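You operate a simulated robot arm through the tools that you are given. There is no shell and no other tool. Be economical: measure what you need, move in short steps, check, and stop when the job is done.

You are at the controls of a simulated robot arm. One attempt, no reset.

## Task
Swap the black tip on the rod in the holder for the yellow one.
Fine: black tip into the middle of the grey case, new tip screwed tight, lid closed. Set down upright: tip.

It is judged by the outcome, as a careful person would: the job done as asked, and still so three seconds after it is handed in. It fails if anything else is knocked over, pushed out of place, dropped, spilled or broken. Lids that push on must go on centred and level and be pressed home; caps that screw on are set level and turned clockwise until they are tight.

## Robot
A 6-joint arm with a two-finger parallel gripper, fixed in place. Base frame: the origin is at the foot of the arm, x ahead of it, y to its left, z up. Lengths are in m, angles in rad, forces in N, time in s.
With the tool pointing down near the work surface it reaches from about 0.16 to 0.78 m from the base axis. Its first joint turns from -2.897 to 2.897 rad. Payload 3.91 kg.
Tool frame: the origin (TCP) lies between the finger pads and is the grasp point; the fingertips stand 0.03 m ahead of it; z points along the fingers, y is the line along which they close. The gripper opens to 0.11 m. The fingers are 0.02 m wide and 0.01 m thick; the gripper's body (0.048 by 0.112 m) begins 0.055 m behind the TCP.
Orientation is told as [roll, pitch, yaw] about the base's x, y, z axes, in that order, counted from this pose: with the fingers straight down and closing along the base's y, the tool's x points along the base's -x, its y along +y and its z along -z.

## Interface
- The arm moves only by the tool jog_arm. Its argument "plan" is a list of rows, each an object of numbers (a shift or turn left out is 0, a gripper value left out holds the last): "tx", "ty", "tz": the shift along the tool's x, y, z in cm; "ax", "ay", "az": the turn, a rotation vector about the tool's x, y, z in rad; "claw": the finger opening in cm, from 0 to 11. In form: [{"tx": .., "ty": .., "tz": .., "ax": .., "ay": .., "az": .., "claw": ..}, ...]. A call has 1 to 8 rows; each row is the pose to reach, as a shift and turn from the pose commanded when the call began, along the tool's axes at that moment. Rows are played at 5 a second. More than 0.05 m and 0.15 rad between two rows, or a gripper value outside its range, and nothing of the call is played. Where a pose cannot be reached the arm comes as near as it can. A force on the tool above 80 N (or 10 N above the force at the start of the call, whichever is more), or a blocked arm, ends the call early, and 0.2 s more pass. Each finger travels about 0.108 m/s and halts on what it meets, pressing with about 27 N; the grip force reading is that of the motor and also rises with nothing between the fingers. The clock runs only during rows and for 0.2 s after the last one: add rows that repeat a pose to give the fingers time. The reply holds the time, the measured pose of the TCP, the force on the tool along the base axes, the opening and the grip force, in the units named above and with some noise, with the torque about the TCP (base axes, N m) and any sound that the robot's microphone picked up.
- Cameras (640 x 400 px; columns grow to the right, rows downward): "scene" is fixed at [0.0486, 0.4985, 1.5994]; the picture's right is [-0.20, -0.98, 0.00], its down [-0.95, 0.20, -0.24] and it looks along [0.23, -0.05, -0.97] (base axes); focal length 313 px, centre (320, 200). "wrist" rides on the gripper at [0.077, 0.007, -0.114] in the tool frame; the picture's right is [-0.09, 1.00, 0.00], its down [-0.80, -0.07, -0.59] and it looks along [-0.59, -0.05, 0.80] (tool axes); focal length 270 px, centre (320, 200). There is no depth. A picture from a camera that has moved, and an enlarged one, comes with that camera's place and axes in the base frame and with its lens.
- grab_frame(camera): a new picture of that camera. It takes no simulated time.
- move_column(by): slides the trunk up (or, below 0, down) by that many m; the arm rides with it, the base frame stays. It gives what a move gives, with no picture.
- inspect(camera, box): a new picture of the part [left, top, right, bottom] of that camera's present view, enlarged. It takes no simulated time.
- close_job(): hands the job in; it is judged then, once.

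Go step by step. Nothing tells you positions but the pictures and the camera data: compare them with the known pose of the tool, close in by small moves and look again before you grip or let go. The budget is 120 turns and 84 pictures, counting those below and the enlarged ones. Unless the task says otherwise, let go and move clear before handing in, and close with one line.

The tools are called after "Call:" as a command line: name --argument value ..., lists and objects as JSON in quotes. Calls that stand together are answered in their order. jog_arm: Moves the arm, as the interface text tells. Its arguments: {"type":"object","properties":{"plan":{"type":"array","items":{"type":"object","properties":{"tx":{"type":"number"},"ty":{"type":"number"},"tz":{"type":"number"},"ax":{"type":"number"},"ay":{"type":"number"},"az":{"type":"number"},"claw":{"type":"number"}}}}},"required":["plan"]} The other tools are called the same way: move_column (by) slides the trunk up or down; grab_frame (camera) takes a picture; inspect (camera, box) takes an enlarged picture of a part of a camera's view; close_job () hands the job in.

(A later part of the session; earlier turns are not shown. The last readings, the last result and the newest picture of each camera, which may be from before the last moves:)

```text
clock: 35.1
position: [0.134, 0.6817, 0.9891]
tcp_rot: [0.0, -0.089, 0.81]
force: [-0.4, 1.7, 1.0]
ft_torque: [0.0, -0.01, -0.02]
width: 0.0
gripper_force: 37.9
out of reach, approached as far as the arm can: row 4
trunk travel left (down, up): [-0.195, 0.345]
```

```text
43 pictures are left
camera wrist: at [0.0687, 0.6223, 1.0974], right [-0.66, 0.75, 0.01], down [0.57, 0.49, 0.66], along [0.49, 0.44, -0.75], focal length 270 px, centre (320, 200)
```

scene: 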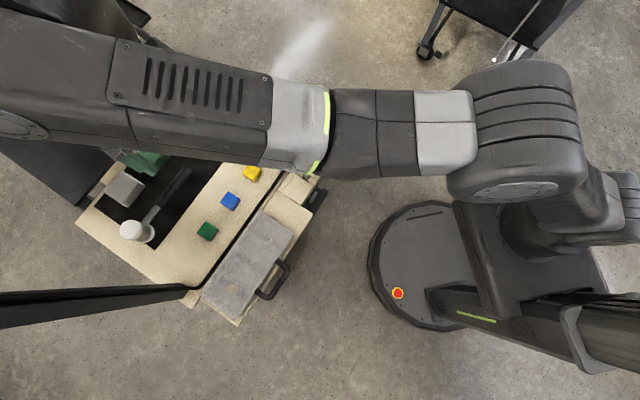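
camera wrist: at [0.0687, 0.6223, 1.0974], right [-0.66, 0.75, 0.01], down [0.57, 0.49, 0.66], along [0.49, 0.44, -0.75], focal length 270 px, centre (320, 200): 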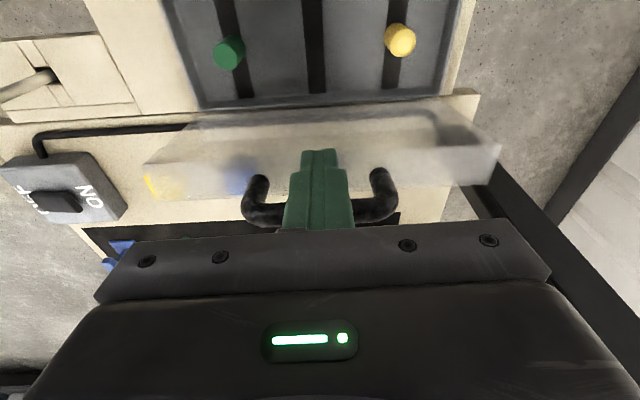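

Call:
jog_arm --plan '[{"tx": 3}, {"tx": 7}, {"tx": 11}, {"tx": 15}, {"tx": 19}, {"tx": 19}]'

Call:
move_column --by 0.2

Call:
grab_frame --camera "wrist"

Call:
inspect --camera "scene" --box '[140, 120, 340, 330]'

```text
clock: 36.5
position: [0.0045, 0.5435, 0.9706]
tcp_rot: [0.001, -0.088, 0.81]
force: [1.0, -0.3, 0.2]
ft_torque: [0.0, 0.0, 0.04]
width: 0.0
gripper_force: 37.9
trunk travel left (down, up): [-0.195, 0.345]
```

```text
clock: 38.7
position: [0.0033, 0.5434, 1.1719]
tcp_rot: [-0.001, -0.087, 0.809]
force: [-0.3, -0.3, 0.8]
ft_torque: [0.0, 0.0, 0.0]
width: 0.0
gripper_force: 37.9
trunk travel left (down, up): [-0.395, 0.145]
```

```text
42 pictures are left
camera wrist: at [-0.0612, 0.4845, 1.2799], right [-0.66, 0.75, 0.01], down [0.57, 0.49, 0.66], along [0.49, 0.44, -0.75], focal length 270 px, centre (320, 200)
```

wrist: 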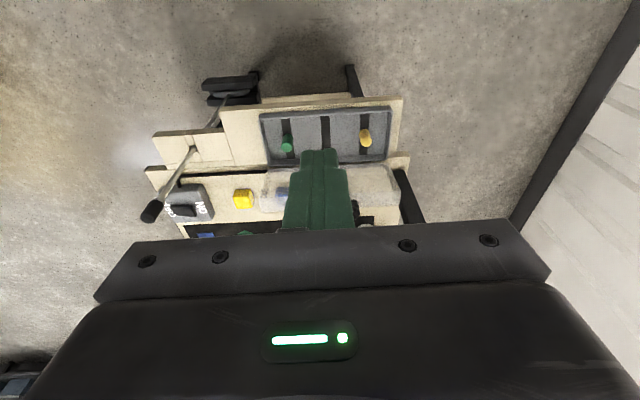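

```text
1.90 times, centred on (240, 225) of scene
camera zoom: at [0.0486, 0.4985, 1.5994], right [-0.2, -0.98, 0.0], down [-0.95, 0.2, -0.24], along [0.23, -0.05, -0.97], focal length 596 px, centre (472, 152)
```

zoom: 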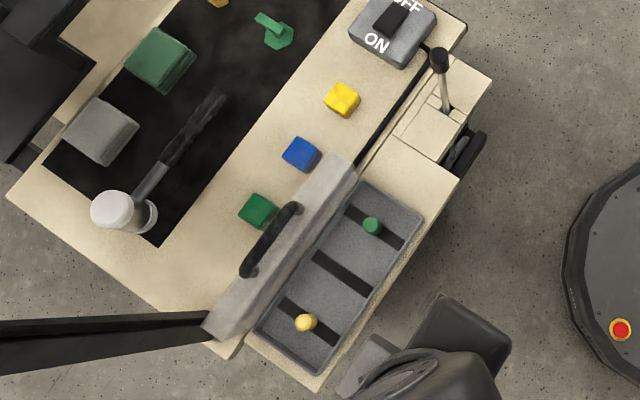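

The lid now stands open past vertical, nothing else has moved, and the middle strip of the case is empty. I'll zoom in on the tips and the rod to measure them.

Call:
inspect --camera "scene" --box '[215, 170, 295, 250]'

Call:
inspect --camera "scene" --box '[270, 130, 330, 190]'

Call:
inspect --camera "wrist" --box '[130, 80, 410, 240]'

```text
5.00 times, centred on (255, 210) of scene
camera zoom: at [0.0486, 0.4985, 1.5994], right [-0.2, -0.98, 0.0], down [-0.95, 0.2, -0.24], along [0.23, -0.05, -0.97], focal length 1566 px, centre (645, 150)
```

zoom: 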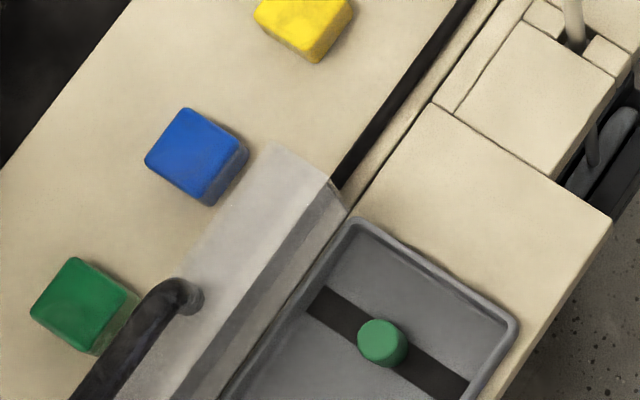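

```text
6.67 times, centred on (300, 160) of scene
camera zoom: at [0.0486, 0.4985, 1.5994], right [-0.2, -0.98, 0.0], down [-0.95, 0.2, -0.24], along [0.23, -0.05, -0.97], focal length 2088 px, centre (453, 467)
```

zoom: 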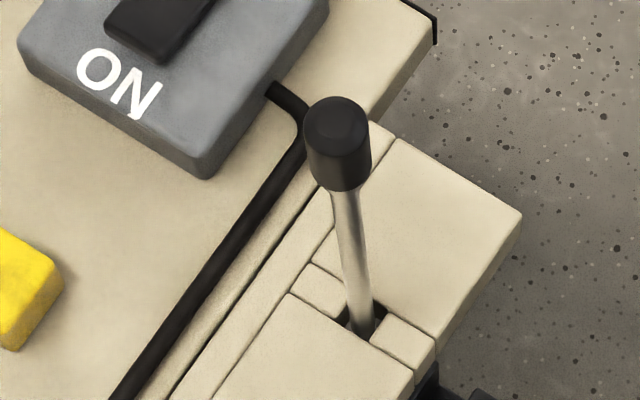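

```text
2.29 times, centred on (270, 160) of wrist
camera zoom: at [-0.0612, 0.4845, 1.2799], right [-0.66, 0.75, 0.01], down [0.57, 0.49, 0.66], along [0.49, 0.44, -0.75], focal length 618 px, centre (434, 291)
```

zoom: 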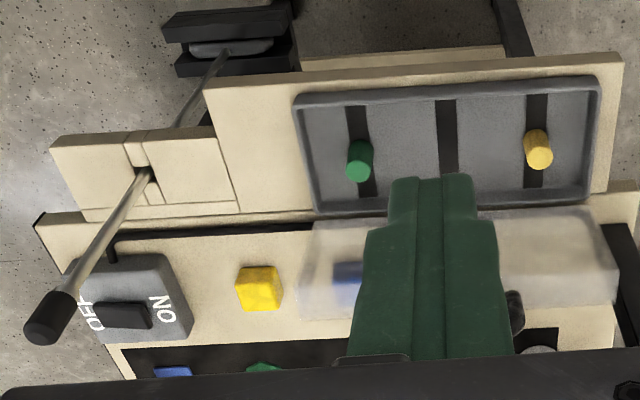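

The rod stands upright at about (0.299, 0.482). Its black tip is about 19 mm across and spans z = 0.977 to 1.007. I'll level the tool and move above it.

Call:
jog_arm --plan '[{"tx": -2.2, "ty": -3.7, "ay": 0.087}, {"tx": -4.5, "ty": -7.3, "ay": 0.087}, {"tx": -6.8, "ty": -11, "ay": 0.087}, {"tx": -9.1, "ty": -14.7, "ay": 0.087}, {"tx": -11.4, "ty": -18.4, "ay": 0.087}, {"tx": -13.7, "ty": -22, "ay": 0.087}, {"tx": -16, "ty": -25.7, "ay": 0.087}, {"tx": -16, "ty": -25.7, "ay": 0.087, "claw": 6}]'

Call:
jog_arm --plan '[{"az": 0.15}, {"az": 0.3}, {"az": 0.45}, {"az": 0.6}, {"az": 0.75}, {"az": 0.9}, {"az": 1.05}, {"az": 1.2, "claw": 6}]'

Call:
jog_arm --plan '[{"az": 0.15}, {"az": 0.3}, {"az": 0.45}, {"az": 0.6}, {"az": 0.75}, {"az": 0.9}, {"az": 1.05}, {"az": 1.2}]'

```text
clock: 40.5
position: [0.3, 0.4812, 1.1863]
tcp_rot: [-0.001, 0.0, 0.81]
force: [1.0, 0.0, 0.5]
ft_torque: [0.0, 0.02, 0.0]
width: 0.0599
gripper_force: 0.0
trunk travel left (down, up): [-0.395, 0.145]
```

```text
clock: 42.3
position: [0.3007, 0.481, 1.1867]
tcp_rot: [-0.003, -0.001, -0.393]
force: [0.1, 0.8, -0.2]
ft_torque: [-0.03, 0.0, -0.01]
width: 0.06
gripper_force: 0.0
trunk travel left (down, up): [-0.395, 0.145]
```

```text
clock: 44.1
position: [0.3003, 0.4816, 1.1868]
tcp_rot: [0.0, 0.0, -1.591]
force: [-0.3, -0.9, -0.1]
ft_torque: [-0.01, 0.02, -0.02]
width: 0.06
gripper_force: 0.1
trunk travel left (down, up): [-0.395, 0.145]
```

Call:
jog_arm --plan '[{"az": 0.15}, {"az": 0.3}, {"az": 0.45}, {"az": 0.6}, {"az": 0.75}, {"az": 0.9}, {"az": 1.05}, {"az": 1.2}]'

Call:
inspect --camera "wrist" --box '[160, 60, 480, 240]'

```text
clock: 45.9
position: [0.3025, 0.4812, 1.186]
tcp_rot: [-0.004, 0.0, -1.783]
force: [-0.7, -0.5, -0.5]
ft_torque: [-0.01, -0.02, 0.01]
width: 0.0603
gripper_force: 0.0
out of reach, approached as far as the arm can: row 2, 3, 4, 5, 6, 7, 8
trunk travel left (down, up): [-0.395, 0.145]
```

```text
2.00 times, centred on (320, 150) of wrist
camera zoom: at [0.3238, 0.554, 1.3012], right [0.96, -0.3, 0.0], down [-0.24, -0.77, 0.59], along [-0.18, -0.57, -0.8], focal length 541 px, centre (320, 300)
```

zoom: 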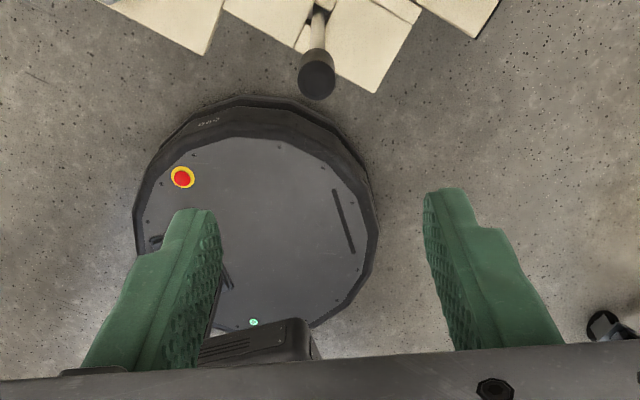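

The wrist limit is at yaw ≈ −1.78, so I have almost a full turn per pass. The tip is where I predicted within 2 mm, so I'll lower over it.

Call:
jog_arm --plan '[{"tx": 0.06, "ty": -0.32, "az": -0.08}, {"tx": 0.06, "ty": -0.32, "az": -0.08}]'

Call:
move_column --by -0.13

Call:
inspect --camera "wrist" --box '[220, 60, 420, 240]'

```text
clock: 46.5
position: [0.2977, 0.484, 1.1851]
tcp_rot: [-0.002, 0.0, -1.702]
force: [0.5, -0.4, 0.7]
ft_torque: [-0.02, -0.03, 0.01]
width: 0.06
gripper_force: 0.2
trunk travel left (down, up): [-0.395, 0.145]
```

```text
clock: 48.1
position: [0.2969, 0.4825, 1.0553]
tcp_rot: [-0.003, 0.0, -1.703]
force: [-0.2, 0.0, 0.1]
ft_torque: [-0.01, 0.03, -0.01]
width: 0.06
gripper_force: 0.0
trunk travel left (down, up): [-0.265, 0.275]
```

```text
2.22 times, centred on (320, 150) of wrist
camera zoom: at [0.3138, 0.5572, 1.1714], right [0.98, -0.22, 0.0], down [-0.18, -0.79, 0.59], along [-0.13, -0.58, -0.8], focal length 601 px, centre (320, 311)
```

zoom: 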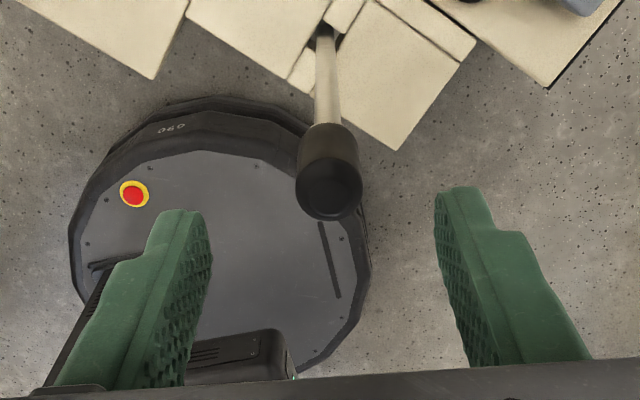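

Call:
jog_arm --plan '[{"tx": -0.06, "ty": 0.31, "tz": 2}, {"tx": -0.06, "ty": 0.31, "tz": 4}, {"tx": -0.06, "ty": 0.31, "tz": 6}, {"tx": -0.06, "ty": 0.31, "tz": 6}]'

Call:
inspect --camera "wrist" --box '[220, 60, 420, 240]'

```text
clock: 49.1
position: [0.3004, 0.4821, 0.9958]
tcp_rot: [-0.003, 0.0, -1.704]
force: [0.2, 0.2, 0.1]
ft_torque: [-0.02, 0.0, 0.0]
width: 0.0601
gripper_force: 0.2
trunk travel left (down, up): [-0.265, 0.275]
```

```text
2.22 times, centred on (320, 150) of wrist
camera zoom: at [0.3169, 0.5565, 1.1107], right [0.98, -0.22, 0.0], down [-0.18, -0.78, 0.59], along [-0.13, -0.58, -0.8], focal length 601 px, centre (320, 311)
```

zoom: 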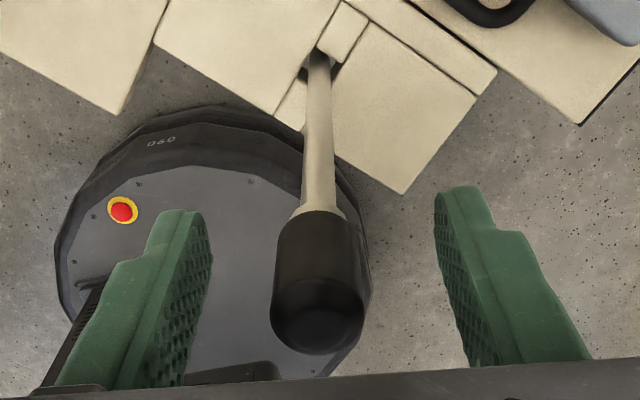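

Aligned within about 1 mm. I'll close on the tip.

Call:
jog_arm --plan '[{"ty": -0.1, "claw": 3}, {"ty": -0.1, "claw": 0}, {"ty": -0.1, "claw": 0}, {"ty": -0.1, "claw": 0}]'

```text
clock: 50.1
position: [0.2995, 0.4814, 0.996]
tcp_rot: [-0.001, -0.001, -1.706]
force: [0.0, -1.0, -0.1]
ft_torque: [0.03, -0.02, 0.0]
width: 0.0261
gripper_force: 26.9
trunk travel left (down, up): [-0.265, 0.275]
```

Gripped at 26 mm with no side load. Now I'll unscrew counter-clockwise and watch the torque.

Call:
jog_arm --plan '[{"az": -0.15}, {"az": -0.3}, {"az": -0.45}, {"az": -0.6}, {"az": -0.75}, {"az": -0.9}, {"az": -1.05}, {"az": -1.2}]'

```text
clock: 51.9
position: [0.2997, 0.482, 0.9948]
tcp_rot: [0.001, 0.003, -0.502]
force: [0.5, -1.1, -1.7]
ft_torque: [-0.03, 0.03, 0.03]
width: 0.0261
gripper_force: 27.3
trunk travel left (down, up): [-0.265, 0.275]
```

Call:
jog_arm --plan '[{"az": -0.15}, {"az": -0.3}, {"az": -0.45}, {"az": -0.6}, {"az": -0.75}, {"az": -0.9}, {"az": -1.05}, {"az": -1.2}]'

Call:
jog_arm --plan '[{"az": -0.15}, {"az": -0.3}, {"az": -0.45}, {"az": -0.6}, {"az": -0.75}, {"az": -0.9}, {"az": -1.05}, {"az": -1.2}]'

Call:
inspect --camera "wrist" --box '[220, 60, 420, 240]'

```text
clock: 53.7
position: [0.2999, 0.4819, 0.9962]
tcp_rot: [0.003, 0.001, 0.7]
force: [-0.3, -0.7, 0.5]
ft_torque: [0.0, 0.0, 0.02]
width: 0.0261
gripper_force: 26.8
trunk travel left (down, up): [-0.265, 0.275]
```

```text
clock: 55.5
position: [0.2997, 0.4826, 0.9957]
tcp_rot: [0.001, -0.003, 1.899]
force: [-0.1, -0.1, -0.7]
ft_torque: [0.02, -0.03, -0.02]
width: 0.0261
gripper_force: 27.5
trunk travel left (down, up): [-0.265, 0.275]
```

```text
2.22 times, centred on (320, 150) of wrist
camera zoom: at [0.3171, 0.406, 1.1111], right [-0.97, -0.24, 0.0], down [-0.19, 0.78, 0.6], along [-0.14, 0.58, -0.8], focal length 601 px, centre (320, 311)
```

zoom: 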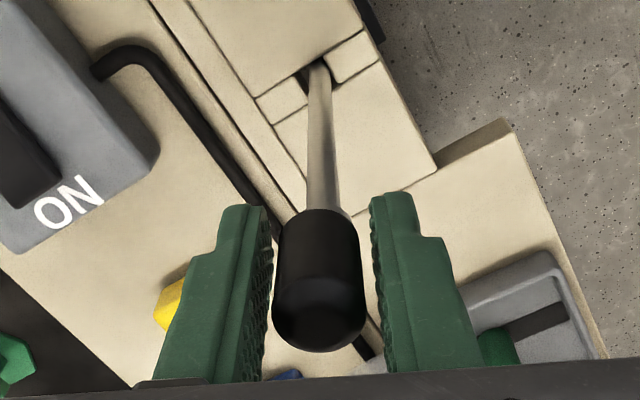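

Call:
jog_arm --plan '[{"az": -0.15}, {"az": -0.3}, {"az": -0.45}, {"az": -0.6}, {"az": -0.75}, {"az": -0.9}, {"az": -1.05}, {"az": -1.2}]'

Call:
jog_arm --plan '[{"az": -0.15}, {"az": -0.3}, {"az": -0.45}, {"az": -0.6}, {"az": -0.75}]'

Call:
inspect --camera "wrist" --box '[220, 60, 420, 240]'

```text
clock: 57.3
position: [0.2991, 0.4827, 0.9958]
tcp_rot: [-0.001, 0.0, 3.1]
force: [-0.5, -0.3, -0.1]
ft_torque: [-0.03, -0.01, -0.01]
width: 0.026
gripper_force: 27.1
trunk travel left (down, up): [-0.265, 0.275]
```

```text
clock: 58.5
position: [0.3, 0.482, 0.9954]
tcp_rot: [-0.001, 0.0, -2.434]
force: [-0.4, -0.3, 0.0]
ft_torque: [0.01, -0.03, 0.05]
width: 0.0262
gripper_force: 26.6
trunk travel left (down, up): [-0.265, 0.275]
```

```text
2.22 times, centred on (320, 150) of wrist
camera zoom: at [0.3619, 0.526, 1.1111], right [0.58, -0.81, 0.0], down [-0.65, -0.47, 0.59], along [-0.48, -0.34, -0.8], focal length 601 px, centre (320, 311)
```

zoom: 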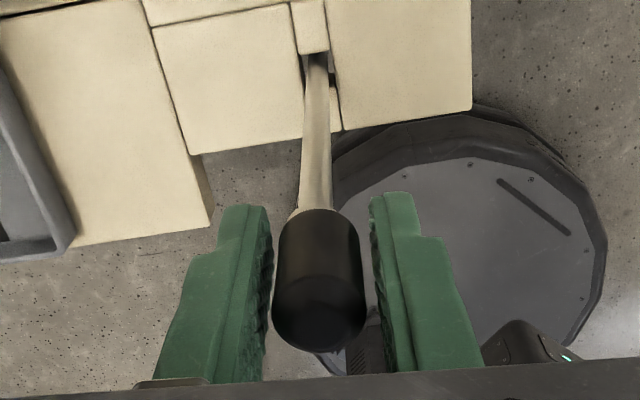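

Almost one full turn done. I'll test gently for lift: a 2 mm raise.

Call:
jog_arm --plan '[{"tz": -0.1}, {"tz": -0.2}]'

```text
clock: 59.1
position: [0.3006, 0.482, 0.9983]
tcp_rot: [-0.002, 0.0, -2.436]
force: [-0.2, 0.2, 0.1]
ft_torque: [0.0, 0.03, -0.01]
width: 0.026
gripper_force: 26.6
trunk travel left (down, up): [-0.265, 0.275]
```

Call:
jog_arm --plan '[{"tz": -0.4}, {"tz": -0.8}]'

Call:
inspect --camera "wrist" --box '[220, 60, 420, 240]'

```text
clock: 59.7
position: [0.2995, 0.4822, 1.0066]
tcp_rot: [0.0, 0.0, -2.436]
force: [0.5, -0.4, -0.4]
ft_torque: [0.02, 0.0, -0.01]
width: 0.0258
gripper_force: 26.9
trunk travel left (down, up): [-0.265, 0.275]
```

```text
2.22 times, centred on (320, 150) of wrist
camera zoom: at [0.3618, 0.5258, 1.1213], right [0.58, -0.82, 0.0], down [-0.66, -0.47, 0.59], along [-0.49, -0.34, -0.8], focal length 601 px, centre (320, 311)
```

zoom: 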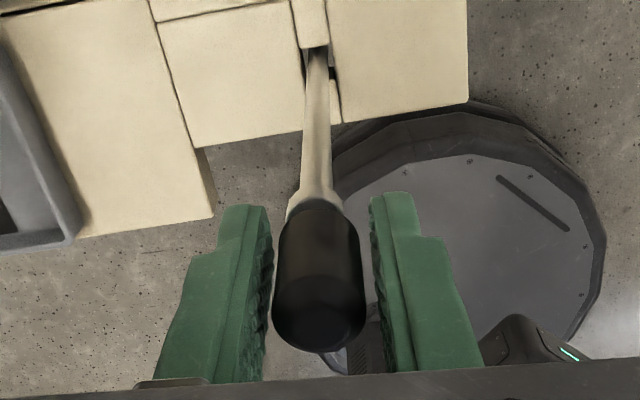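

The tip came off cleanly: it stays in the grip and the rod's stub is exposed below. I'll lift clear and carry it to the middle strip of the case, at about (0.105, 0.653), turning back to yaw 0.81.

Call:
move_column --by 0.08

Call:
jog_arm --plan '[{"az": 0.15}, {"az": 0.3}, {"az": 0.45}, {"az": 0.6}, {"az": 0.75}, {"az": 0.9}, {"az": 1.05}, {"az": 1.2}]'

Call:
jog_arm --plan '[{"az": 0.15}, {"az": 0.3}, {"az": 0.45}, {"az": 0.6}, {"az": 0.75}, {"az": 0.9}, {"az": 1.05}, {"az": 1.2}]'

Call:
jog_arm --plan '[{"tx": -2.1, "ty": 3.05, "az": 0.1}, {"tx": -4.2, "ty": 6.1, "az": 0.2}, {"tx": -6.3, "ty": 9.2, "az": 0.3}, {"tx": -8.4, "ty": 12.2, "az": 0.4}, {"tx": -10.5, "ty": 15.3, "az": 0.5}, {"tx": -12.6, "ty": 18.3, "az": 0.6}, {"tx": -14.6, "ty": 21.4, "az": 0.64}, {"tx": -14.6, "ty": 21.4, "az": 0.64}]'

Call:
grab_frame --camera "wrist"

```text
clock: 60.9
position: [0.3003, 0.4813, 1.0856]
tcp_rot: [-0.003, 0.001, -2.436]
force: [-0.4, -0.7, -0.3]
ft_torque: [-0.03, 0.01, 0.04]
width: 0.0259
gripper_force: 27.0
trunk travel left (down, up): [-0.345, 0.195]
```

```text
clock: 62.6
position: [0.3005, 0.4816, 1.0852]
tcp_rot: [0.0, -0.002, 2.643]
force: [0.1, -0.1, -0.1]
ft_torque: [-0.02, -0.01, -0.01]
width: 0.026
gripper_force: 26.7
trunk travel left (down, up): [-0.345, 0.195]
```

```text
clock: 64.5
position: [0.3008, 0.4827, 1.0855]
tcp_rot: [0.003, 0.0, 1.445]
force: [-1.8, 1.1, -0.2]
ft_torque: [0.02, 0.0, 0.0]
width: 0.0254
gripper_force: 27.4
trunk travel left (down, up): [-0.345, 0.195]
```

```text
clock: 66.2
position: [0.1047, 0.6522, 1.0866]
tcp_rot: [0.002, 0.001, 0.804]
force: [-0.5, 0.2, 0.2]
ft_torque: [0.01, -0.02, -0.04]
width: 0.0251
gripper_force: 26.3
trunk travel left (down, up): [-0.345, 0.195]
```

```text
31 pictures are left
camera wrist: at [0.0466, 0.6009, 1.2017], right [-0.66, 0.75, 0.0], down [0.61, 0.53, 0.59], along [0.45, 0.39, -0.8], focal length 270 px, centre (320, 200)
```

wrist: 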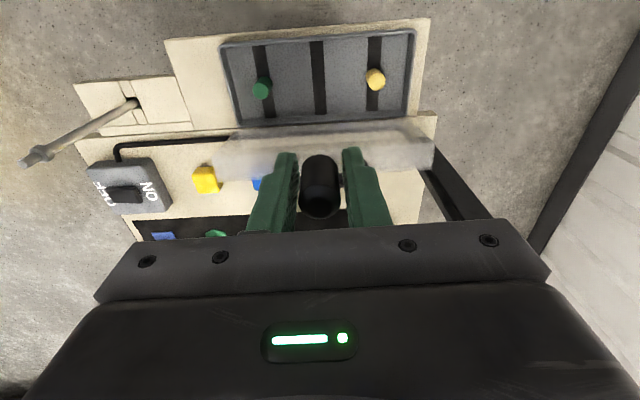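

The tip sits too high in the fingers: the fingertips reach about 11 mm below its base, so I couldn't set it down without dropping it. I'll put it back on the rod's stub, regrip nearer its top and then bring it back.

Call:
jog_arm --plan '[{"tx": -0.2, "ty": -4.3}, {"tx": -0.4, "ty": -8.6}, {"tx": -0.6, "ty": -12.9}, {"tx": -0.8, "ty": -17.2}, {"tx": -1.1, "ty": -21.5}, {"tx": -1.27, "ty": -25.85}, {"tx": -1.27, "ty": -25.85}, {"tx": -1.27, "ty": -25.85}]'

Call:
move_column --by -0.065

Call:
inspect --camera "wrist" --box '[220, 60, 420, 240]'

```text
clock: 68.0
position: [0.3018, 0.4846, 1.0855]
tcp_rot: [0.001, 0.0, 0.806]
force: [-0.1, 0.1, 0.6]
ft_torque: [-0.01, 0.0, -0.02]
width: 0.0251
gripper_force: 27.1
trunk travel left (down, up): [-0.345, 0.195]
```

```text
clock: 69.1
position: [0.2997, 0.4842, 1.0201]
tcp_rot: [0.002, 0.0, 0.805]
force: [-0.5, 0.1, 0.0]
ft_torque: [0.0, -0.01, -0.02]
width: 0.0249
gripper_force: 26.6
trunk travel left (down, up): [-0.28, 0.26]
```

```text
2.22 times, centred on (320, 150) of wrist
camera zoom: at [0.2417, 0.4317, 1.1357], right [-0.66, 0.75, 0.0], down [0.61, 0.53, 0.59], along [0.45, 0.39, -0.8], focal length 601 px, centre (320, 311)
```

zoom: 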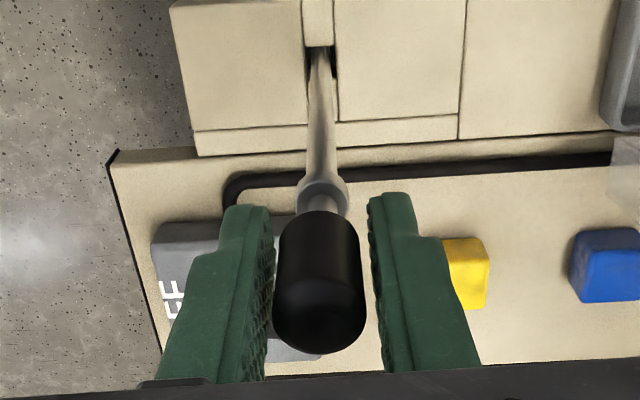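

Call:
jog_arm --plan '[{"ty": 0.1}, {"ty": 0.1, "tz": 0.6}, {"ty": 0.1, "tz": 1.2}, {"ty": 0.1, "tz": 1.6}]'

Call:
jog_arm --plan '[{"tz": 0.2}, {"tz": 0.4}, {"tz": 0.6}]'

```text
clock: 70.1
position: [0.2994, 0.4844, 1.0075]
tcp_rot: [0.001, -0.007, 0.806]
force: [1.2, -0.8, 22.1]
ft_torque: [0.05, -0.05, -0.07]
width: 0.019
gripper_force: 27.1
trunk travel left (down, up): [-0.28, 0.26]
```

```text
clock: 70.9
position: [0.2986, 0.4834, 0.9972]
tcp_rot: [0.001, 0.001, 0.806]
force: [0.0, -1.2, 19.6]
ft_torque: [0.03, -0.07, 0.0]
width: 0.0185
gripper_force: 26.7
trunk travel left (down, up): [-0.28, 0.26]
```

Call:
inspect --camera "wrist" --box '[220, 60, 420, 240]'

```text
2.22 times, centred on (320, 150) of wrist
camera zoom: at [0.2402, 0.4312, 1.1137], right [-0.66, 0.75, 0.0], down [0.61, 0.53, 0.59], along [0.45, 0.39, -0.8], focal length 601 px, centre (320, 311)
```

zoom: 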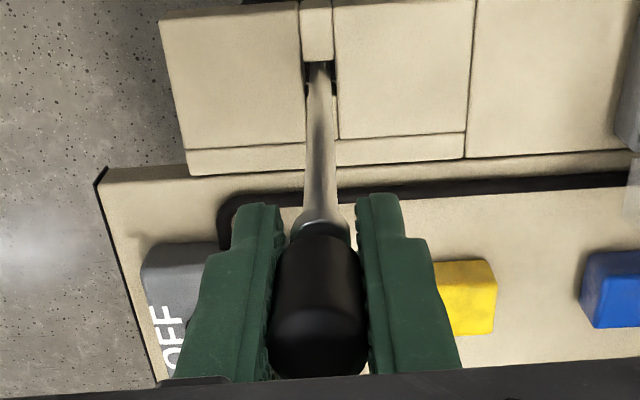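

The tip slid up in the grip while settling on the stub. It now rests on the collar, so I'll relax the downward push, open slowly and check that it stands.

Call:
jog_arm --plan '[{"tz": -0.3}, {"tz": -0.3, "claw": 2.4}, {"tz": -0.3, "claw": 3.2}, {"tz": -0.3, "claw": 4.5}]'

Call:
inspect --camera "wrist" --box '[220, 60, 420, 240]'

```text
clock: 71.9
position: [0.2996, 0.485, 0.9994]
tcp_rot: [0.0, -0.001, 0.807]
force: [-0.5, 0.4, -0.1]
ft_torque: [-0.02, -0.01, 0.0]
width: 0.0449
gripper_force: 0.0
trunk travel left (down, up): [-0.28, 0.26]
```

```text
2.22 times, centred on (320, 150) of wrist
camera zoom: at [0.2412, 0.4326, 1.1163], right [-0.66, 0.75, 0.0], down [0.61, 0.53, 0.59], along [0.45, 0.39, -0.8], focal length 601 px, centre (320, 311)
```

zoom: 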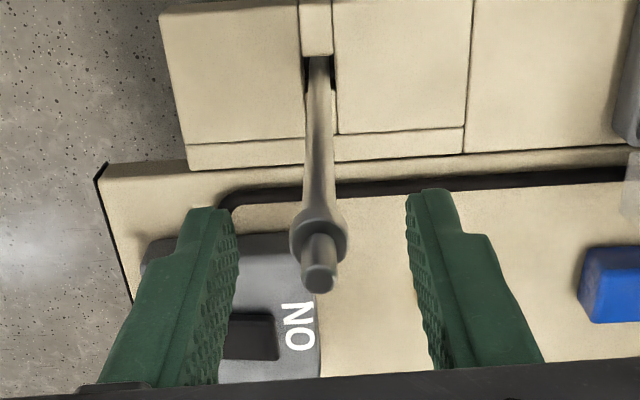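

The tip is no longer on the stub; it fell off when I opened. I'll look for it.

Call:
grab_frame --camera "wrist"

Call:
grab_frame --camera "scene"

```text
27 pictures are left
camera wrist: at [0.2412, 0.4326, 1.1163], right [-0.66, 0.75, 0.0], down [0.61, 0.53, 0.59], along [0.45, 0.39, -0.8], focal length 270 px, centre (320, 200)
```

wrist: 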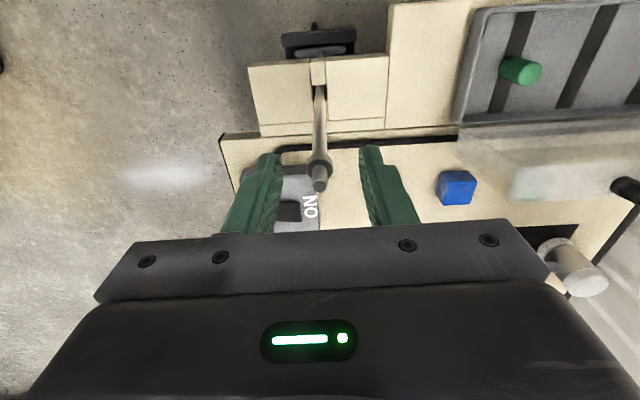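

```text
26 pictures are left
```

scene: 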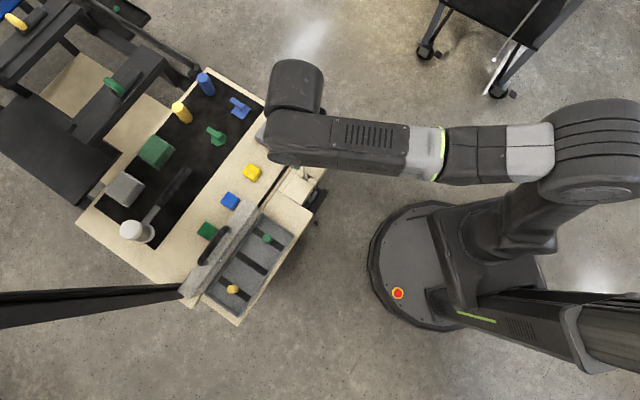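

Call:
move_column --by 0.08

Call:
jog_arm --plan '[{"tx": 4}, {"tx": 8}, {"tx": 12}, {"tx": 16}, {"tx": 20}, {"tx": 20}]'

Call:
inspect --camera "scene" --box '[230, 60, 350, 240]'

Call:
grab_frame --camera "wrist"

```text
clock: 73.1
position: [0.3, 0.4848, 1.0811]
tcp_rot: [0.002, 0.0, 0.806]
force: [0.4, -0.2, 0.6]
ft_torque: [-0.04, -0.02, 0.02]
width: 0.0448
gripper_force: 0.1
trunk travel left (down, up): [-0.36, 0.18]
```

```text
clock: 74.5
position: [0.1622, 0.3391, 1.0819]
tcp_rot: [0.001, 0.0, 0.806]
force: [0.4, 0.4, 0.3]
ft_torque: [0.03, -0.02, 0.01]
width: 0.0448
gripper_force: 0.2
trunk travel left (down, up): [-0.36, 0.18]
```

```text
2.22 times, centred on (290, 150) of scene
camera zoom: at [0.0486, 0.4985, 1.5994], right [-0.2, -0.98, 0.0], down [-0.95, 0.2, -0.24], along [0.23, -0.05, -0.97], focal length 696 px, centre (387, 311)
```

zoom: 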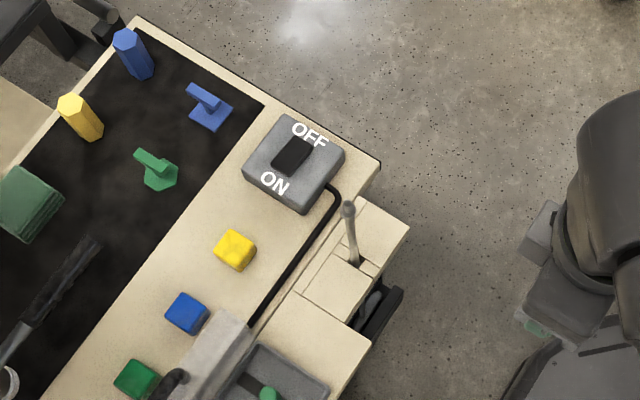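

```text
24 pictures are left
camera wrist: at [0.103, 0.2873, 1.1971], right [-0.66, 0.75, 0.0], down [0.61, 0.53, 0.59], along [0.45, 0.39, -0.8], focal length 270 px, centre (320, 200)
```

wrist: 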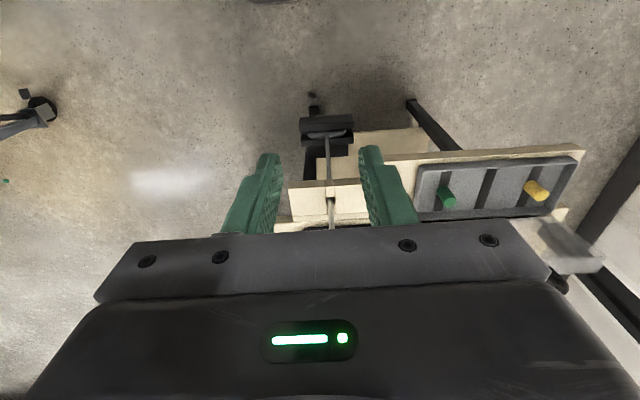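

The black tip fell to the floor near (0.33, 0.46). My mistake was releasing it while it was only balanced on the stub. I'll fit the yellow tip first without letting go before it is threaded, then try to recover the black one. I'm moving over the yellow tip now.

Call:
jog_arm --plan '[{"tx": -2.35, "ty": 4.05}, {"tx": -4.7, "ty": 8.1}, {"tx": -7.05, "ty": 12.15}, {"tx": -9.4, "ty": 16.2}, {"tx": -11.75, "ty": 20.25}, {"tx": -14.1, "ty": 24.3}, {"tx": -16.45, "ty": 28.35}, {"tx": -18.8, "ty": 32.4}]'

Call:
move_column --by -0.12

Call:
grab_frame --camera "wrist"

```text
clock: 76.3
position: [0.0585, 0.7007, 1.0792]
tcp_rot: [0.0, 0.001, 0.807]
force: [-0.3, -0.9, -0.3]
ft_torque: [-0.02, 0.0, -0.03]
width: 0.045
gripper_force: 0.1
trunk travel left (down, up): [-0.36, 0.18]
```

```text
clock: 77.8
position: [0.0573, 0.6995, 0.961]
tcp_rot: [0.001, -0.002, 0.806]
force: [0.1, 0.2, -0.1]
ft_torque: [0.03, 0.0, 0.0]
width: 0.0449
gripper_force: 0.1
trunk travel left (down, up): [-0.24, 0.3]
```

```text
23 pictures are left
camera wrist: at [-0.0008, 0.6482, 1.0763], right [-0.66, 0.75, 0.0], down [0.61, 0.53, 0.59], along [0.45, 0.39, -0.8], focal length 270 px, centre (320, 200)
```

wrist: 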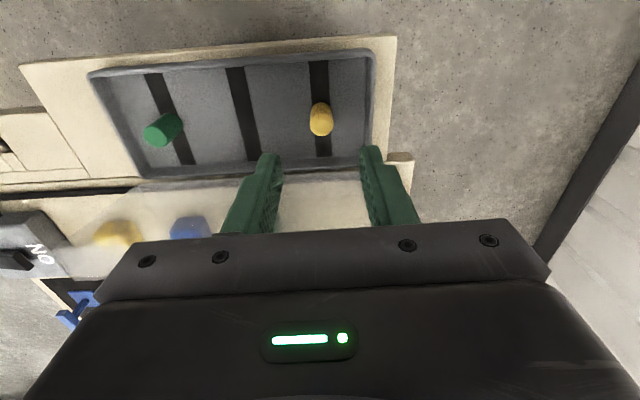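

Call:
jog_arm --plan '[{"tx": -0.5, "tz": 2, "claw": 3.8}, {"tx": -0.5, "tz": 4.5}, {"tx": -0.5, "tz": 4.5}]'

Call:
inspect --camera "wrist" --box '[220, 60, 420, 240]'

```text
clock: 78.6
position: [0.0604, 0.7032, 0.9154]
tcp_rot: [0.003, 0.0, 0.806]
force: [0.3, 0.3, -0.4]
ft_torque: [-0.02, 0.0, 0.01]
width: 0.0379
gripper_force: 0.0
trunk travel left (down, up): [-0.24, 0.3]
```

```text
2.22 times, centred on (320, 150) of wrist
camera zoom: at [0.0019, 0.6519, 1.0313], right [-0.66, 0.75, 0.0], down [0.61, 0.53, 0.59], along [0.45, 0.39, -0.8], focal length 601 px, centre (320, 311)
```

zoom: 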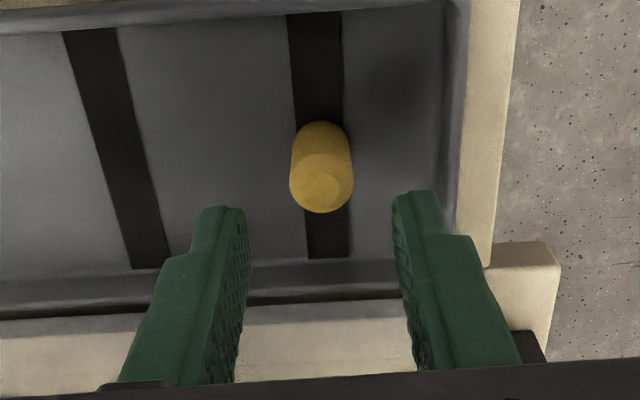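

The yellow tip is centred between the fingers, about 19 mm across and 27 mm tall, with its base near z = 0.832. I'll descend so the fingertips stop just above the tray.

Call:
jog_arm --plan '[{"tz": 2}, {"tz": 4}, {"tz": 4.6}, {"tz": 4.9}]'

Call:
inspect --camera "wrist" --box '[220, 60, 420, 240]'

```text
clock: 79.4
position: [0.0614, 0.7049, 0.8895]
tcp_rot: [0.024, -0.031, 0.807]
force: [-4.3, -0.6, 32.9]
ft_torque: [0.63, -1.59, 0.04]
width: 0.0379
gripper_force: 0.0
trunk travel left (down, up): [-0.24, 0.3]
stopped in row 4: the force on the tool passed its limit at 83 N (the readings are from after the stop); the commanded pose is now the measured one
```

```text
2.22 times, centred on (320, 150) of wrist
camera zoom: at [0.0015, 0.6485, 1.0029], right [-0.66, 0.75, 0.03], down [0.6, 0.51, 0.62], along [0.45, 0.42, -0.79], focal length 601 px, centre (320, 311)
```

zoom: 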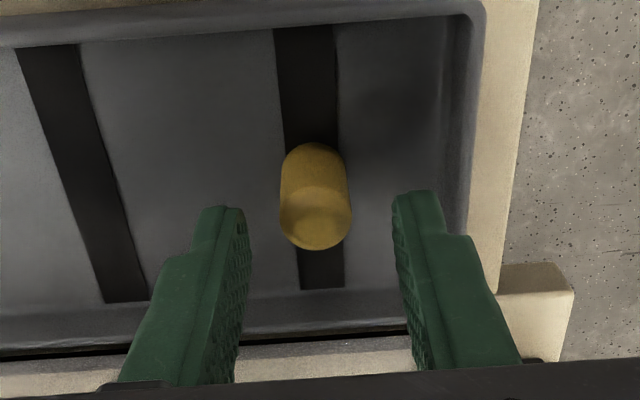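

The descent stopped early: something about 47 mm ahead of the tool touched, most likely the wrist meeting the opened lid or its handle. I'll rise and check the lid.

Call:
move_column --by 0.08

Call:
jog_arm --plan '[{"tx": 5}, {"tx": 10}, {"tx": 14}]'

Call:
inspect --camera "scene" --box '[170, 170, 310, 330]'

```text
clock: 80.6
position: [0.0602, 0.7062, 0.9626]
tcp_rot: [0.016, -0.019, 0.809]
force: [-0.8, -0.3, 0.2]
ft_torque: [0.02, 0.03, -0.01]
width: 0.038
gripper_force: 0.0
trunk travel left (down, up): [-0.32, 0.22]
```

```text
clock: 81.4
position: [-0.0366, 0.6031, 0.9588]
tcp_rot: [0.017, -0.02, 0.807]
force: [0.4, -0.1, -0.4]
ft_torque: [-0.03, 0.02, 0.0]
width: 0.0378
gripper_force: 0.1
trunk travel left (down, up): [-0.32, 0.22]
```

```text
2.50 times, centred on (240, 250) of scene
camera zoom: at [0.0486, 0.4985, 1.5994], right [-0.2, -0.98, 0.0], down [-0.95, 0.2, -0.24], along [0.23, -0.05, -0.97], focal length 783 px, centre (520, 75)
```

zoom: 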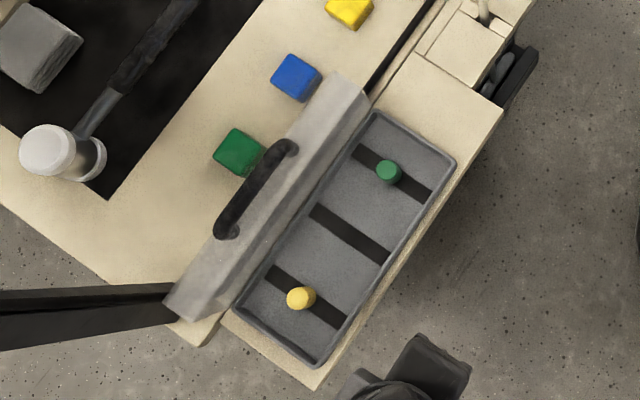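

The lid and everything else are intact. I'll approach the yellow tip with the tool leaning back 0.25 rad to clear the lid. Since that tilts the grip, I'll set the tip down upright on the free board area and regrip it with the tool vertical.

Call:
jog_arm --plan '[{"tx": -3, "ax": 0.017, "ay": -0.1}, {"tx": -6, "ax": 0.017, "ay": -0.2}, {"tx": -9.5, "ax": 0.017, "ay": -0.23}, {"tx": -13.4, "ax": 0.017, "ay": -0.23}, {"tx": -13.4, "tz": 2, "ax": 0.017, "ay": -0.23}, {"tx": -13.4, "tz": 2, "ax": 0.017, "ay": -0.23}]'

Call:
inspect --camera "wrist" --box '[220, 60, 420, 240]'

```text
clock: 82.8
position: [0.0567, 0.7023, 0.9415]
tcp_rot: [0.0, -0.249, 0.807]
force: [0.0, 0.2, 0.1]
ft_torque: [0.0, -0.01, -0.01]
width: 0.038
gripper_force: 0.1
trunk travel left (down, up): [-0.32, 0.22]
```

```text
2.22 times, centred on (320, 150) of wrist
camera zoom: at [-0.0197, 0.6316, 1.0351], right [-0.66, 0.75, 0.02], down [0.49, 0.41, 0.77], along [0.57, 0.52, -0.63], focal length 601 px, centre (320, 311)
```

zoom: 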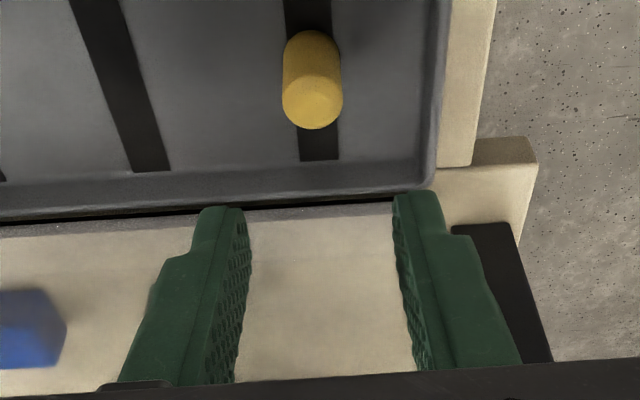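

Call:
jog_arm --plan '[{"tx": 0.6, "ty": -0.12, "tz": 2.2}, {"tx": 1.2, "ty": -0.12, "tz": 4.4}, {"tx": 1.7, "ty": -0.12, "tz": 6.2}, {"tx": 1.98, "ty": -0.12, "tz": 7.2}, {"tx": 1.98, "ty": -0.12, "tz": 7.2}]'

```text
clock: 84.0
position: [0.0562, 0.7004, 0.8667]
tcp_rot: [0.001, -0.247, 0.805]
force: [-0.1, -0.4, 0.2]
ft_torque: [0.0, 0.02, 0.02]
width: 0.0381
gripper_force: 0.0
trunk travel left (down, up): [-0.32, 0.22]
```

No contact and the height is right. I'll close on the yellow tip.

Call:
jog_arm --plan '[{"claw": 2.6}, {"claw": 0}, {"claw": 0}, {"claw": 0}]'

Call:
inspect --camera "wrist" --box '[220, 60, 420, 240]'

```text
clock: 85.0
position: [0.0565, 0.6998, 0.8666]
tcp_rot: [0.0, -0.249, 0.806]
force: [-0.7, -1.0, 0.4]
ft_torque: [-0.01, 0.0, 0.0]
width: 0.0186
gripper_force: 27.5
trunk travel left (down, up): [-0.32, 0.22]
```

```text
2.22 times, centred on (320, 150) of wrist
camera zoom: at [-0.0205, 0.6293, 0.9601], right [-0.66, 0.75, 0.02], down [0.49, 0.41, 0.77], along [0.57, 0.52, -0.63], focal length 601 px, centre (320, 311)
```

zoom: 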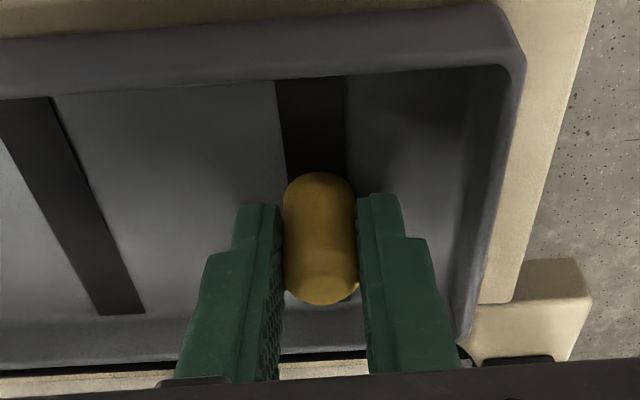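

The yellow tip is firmly held on its flats at 18.6 mm. I'll lift it and carry it to the free board spot beside the tray, at about (0.213, 0.551).

Call:
move_column --by 0.1

Call:
jog_arm --plan '[{"tx": 0.4, "ty": -4}, {"tx": 0.4, "ty": -8}, {"tx": 0.4, "ty": -12}, {"tx": 0.4, "ty": -16}, {"tx": 0.4, "ty": -20}, {"tx": 0.4, "ty": -21.6}, {"tx": 0.4, "ty": -21.6}]'

Call:
move_column --by -0.08

Call:
grab_frame --camera "wrist"

```text
clock: 86.3
position: [0.0563, 0.6995, 0.9665]
tcp_rot: [0.0, -0.248, 0.806]
force: [-0.2, -0.3, 0.4]
ft_torque: [0.01, -0.01, 0.0]
width: 0.0185
gripper_force: 26.3
trunk travel left (down, up): [-0.42, 0.12]
```

```text
clock: 87.9
position: [0.2095, 0.5467, 0.9663]
tcp_rot: [0.0, -0.25, 0.804]
force: [0.7, -0.6, 0.8]
ft_torque: [0.0, 0.04, 0.01]
width: 0.0187
gripper_force: 27.2
trunk travel left (down, up): [-0.42, 0.12]
```

```text
clock: 89.1
position: [0.21, 0.5461, 0.8872]
tcp_rot: [0.0, -0.251, 0.807]
force: [0.2, -0.9, 0.8]
ft_torque: [0.01, -0.03, 0.03]
width: 0.0188
gripper_force: 26.9
trunk travel left (down, up): [-0.34, 0.2]
```

```text
17 pictures are left
camera wrist: at [0.1326, 0.4762, 0.9801], right [-0.66, 0.75, 0.02], down [0.49, 0.41, 0.77], along [0.57, 0.52, -0.63], focal length 270 px, centre (320, 200)
```

wrist: 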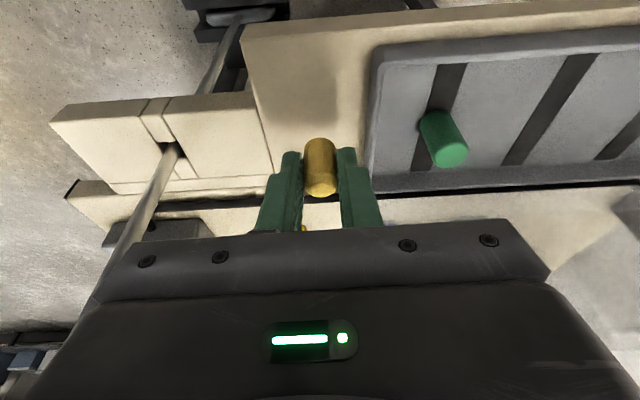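

Call:
jog_arm --plan '[{"tx": 0.3, "tz": 1.16}, {"tx": 0.49, "tz": 1.94}, {"tx": 0.57, "tz": 2.23}, {"tx": 0.62, "tz": 2.42}]'

```text
clock: 90.1
position: [0.2106, 0.5471, 0.8634]
tcp_rot: [0.001, -0.25, 0.806]
force: [0.6, -0.5, 7.2]
ft_torque: [-0.01, -0.04, 0.01]
width: 0.0188
gripper_force: 27.4
trunk travel left (down, up): [-0.34, 0.2]
```

The base is touching (7 N). I'll release gently and back the tool off along its own axis.

Call:
jog_arm --plan '[{"tz": -0.05, "claw": 2.2}, {"tz": -0.05, "claw": 3.2}, {"tz": -0.05, "claw": 3.4}]'

Call:
jog_arm --plan '[{"tz": -2}, {"tz": -4.5}, {"tz": -7}, {"tz": -7, "ay": 0.125}, {"tz": -7, "ay": 0.25}, {"tz": -7, "ay": 0.25}]'

Call:
grab_frame --camera "wrist"

```text
clock: 90.9
position: [0.2102, 0.5473, 0.8623]
tcp_rot: [0.0, -0.248, 0.806]
force: [0.4, 0.2, -0.4]
ft_torque: [-0.01, 0.01, -0.03]
width: 0.0339
gripper_force: 0.0
trunk travel left (down, up): [-0.34, 0.2]
```

```text
clock: 92.3
position: [0.1975, 0.5339, 0.9303]
tcp_rot: [-0.001, 0.002, 0.806]
force: [0.1, 0.0, -1.1]
ft_torque: [0.01, 0.01, 0.02]
width: 0.034
gripper_force: 0.2
trunk travel left (down, up): [-0.34, 0.2]
```

```text
16 pictures are left
camera wrist: at [0.1389, 0.4827, 1.0459], right [-0.66, 0.75, 0.0], down [0.61, 0.53, 0.59], along [0.45, 0.39, -0.81], focal length 270 px, centre (320, 200)
```

wrist: 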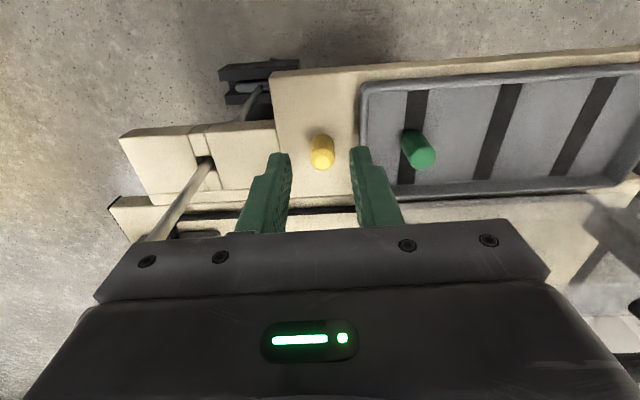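

The yellow tip stands upright at about (0.213, 0.550). I'll regrip it with the tool vertical.

Call:
jog_arm --plan '[{"tx": -2.25, "claw": 3.6}, {"tx": -2.25, "tz": 2.5}, {"tx": -2.25, "tz": 5}, {"tx": -2.25, "tz": 6.5}, {"tx": -2.25, "tz": 6.9}, {"tx": -2.25, "tz": 6.9}]'

Call:
inspect --camera "wrist" --box '[220, 60, 420, 240]'

```text
clock: 93.7
position: [0.2129, 0.5507, 0.8627]
tcp_rot: [0.0, -0.001, 0.807]
force: [-0.6, 0.7, 0.3]
ft_torque: [0.03, -0.02, 0.02]
width: 0.036
gripper_force: 0.1
trunk travel left (down, up): [-0.34, 0.2]
```

```text
2.22 times, centred on (320, 150) of wrist
camera zoom: at [0.1535, 0.499, 0.9773], right [-0.66, 0.75, 0.0], down [0.61, 0.53, 0.59], along [0.45, 0.39, -0.8], focal length 601 px, centre (320, 311)
```

zoom: 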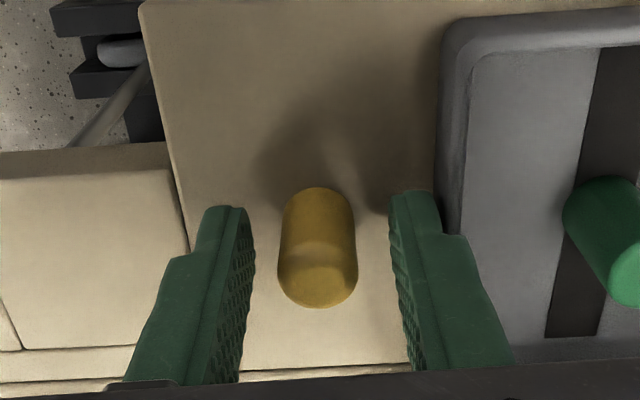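

Well centred. I'll close, lift, and at height turn to the high end of the yaw range ready for clockwise screwing.

Call:
jog_arm --plan '[{"claw": 2.6}, {"claw": 0}, {"claw": 0}, {"claw": 0}]'

Call:
move_column --by 0.2

Call:
jog_arm --plan '[{"az": -0.15, "ty": -1.8}, {"az": -0.3, "ty": -3.6}, {"az": -0.45, "ty": -5.4}, {"az": -0.6, "ty": -7.2}, {"az": -0.75, "ty": -9}, {"az": -0.9, "ty": -10.8}, {"az": -1.05, "tx": -0.9, "ty": -11.1}, {"az": -1.2, "tx": -0.9, "ty": -11.1}]'

Call:
jog_arm --plan '[{"az": -0.15}, {"az": -0.3}, {"az": -0.45}, {"az": -0.6}, {"az": -0.75}, {"az": -0.9}, {"az": -1.05}, {"az": -1.2}]'

Call:
jog_arm --plan '[{"az": -0.15}, {"az": -0.3}, {"az": -0.45}, {"az": -0.6}, {"az": -0.65}, {"az": -0.65}]'

```text
clock: 94.7
position: [0.2116, 0.5508, 0.8615]
tcp_rot: [-0.001, 0.0, 0.806]
force: [-0.5, -0.7, -0.5]
ft_torque: [-0.01, -0.02, -0.01]
width: 0.0185
gripper_force: 27.0
trunk travel left (down, up): [-0.34, 0.2]
```

```text
clock: 96.9
position: [0.2127, 0.5513, 1.0616]
tcp_rot: [-0.002, 0.0, 0.806]
force: [0.6, 0.1, -0.4]
ft_torque: [-0.03, -0.03, 0.0]
width: 0.0185
gripper_force: 26.9
trunk travel left (down, up): [-0.54, 0.0]
```

```text
clock: 98.7
position: [0.2986, 0.4801, 1.0613]
tcp_rot: [0.001, 0.002, 2.009]
force: [-0.5, -0.1, -0.8]
ft_torque: [0.02, -0.01, -0.02]
width: 0.0187
gripper_force: 26.5
trunk travel left (down, up): [-0.54, 0.0]
```

```text
clock: 100.5
position: [0.2984, 0.4803, 1.0616]
tcp_rot: [0.002, -0.002, -3.075]
force: [0.4, 0.2, 0.3]
ft_torque: [-0.03, 0.0, -0.01]
width: 0.0186
gripper_force: 27.4
trunk travel left (down, up): [-0.54, 0.0]
```

```text
clock: 101.9
position: [0.2984, 0.4787, 1.0613]
tcp_rot: [0.001, -0.002, -2.426]
force: [0.3, 0.3, -0.1]
ft_torque: [0.02, 0.0, 0.02]
width: 0.0188
gripper_force: 26.8
trunk travel left (down, up): [-0.54, 0.0]
```

Call:
jog_arm --plan '[{"tx": 0.31, "ty": -0.16}, {"tx": 0.31, "ty": -0.16, "tz": 1.5}, {"tx": 0.31, "ty": -0.16, "tz": 2.7}, {"tx": 0.31, "ty": -0.16, "tz": 2.7}]'

Call:
inspect --camera "wrist" --box '[220, 60, 420, 240]'

```text
clock: 102.9
position: [0.3006, 0.4837, 1.0349]
tcp_rot: [-0.001, 0.001, -2.427]
force: [-0.7, 0.7, -0.3]
ft_torque: [0.01, 0.01, 0.01]
width: 0.0187
gripper_force: 27.1
trunk travel left (down, up): [-0.54, 0.0]
```

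```text
2.22 times, centred on (320, 150) of wrist
camera zoom: at [0.3621, 0.528, 1.1498], right [0.59, -0.81, 0.0], down [-0.65, -0.47, 0.6], along [-0.48, -0.35, -0.8], focal length 601 px, centre (320, 311)
```

zoom: 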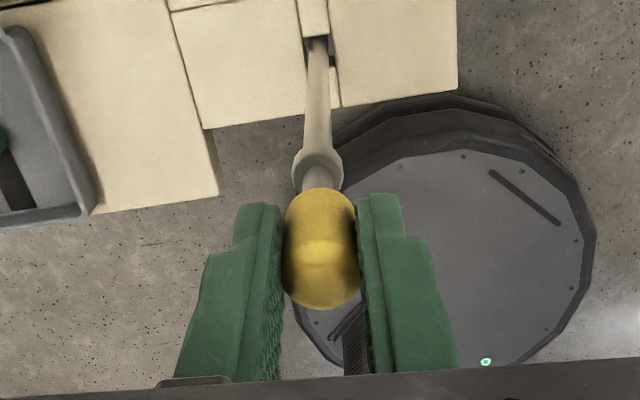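

The tip and stub line up within a millimetre. I'll trim that and lower gently until contact.

Call:
jog_arm --plan '[{"tx": -0.05, "ty": -0.08, "tz": 0.4}, {"tx": -0.05, "ty": -0.08, "tz": 0.8}, {"tx": -0.05, "ty": -0.08, "tz": 1.1}]'

```text
clock: 103.7
position: [0.2989, 0.4822, 1.0232]
tcp_rot: [0.002, 0.001, -2.427]
force: [1.1, 0.3, 21.4]
ft_torque: [0.0, -0.07, 0.03]
width: 0.0195
gripper_force: 27.3
trunk travel left (down, up): [-0.54, 0.0]
```

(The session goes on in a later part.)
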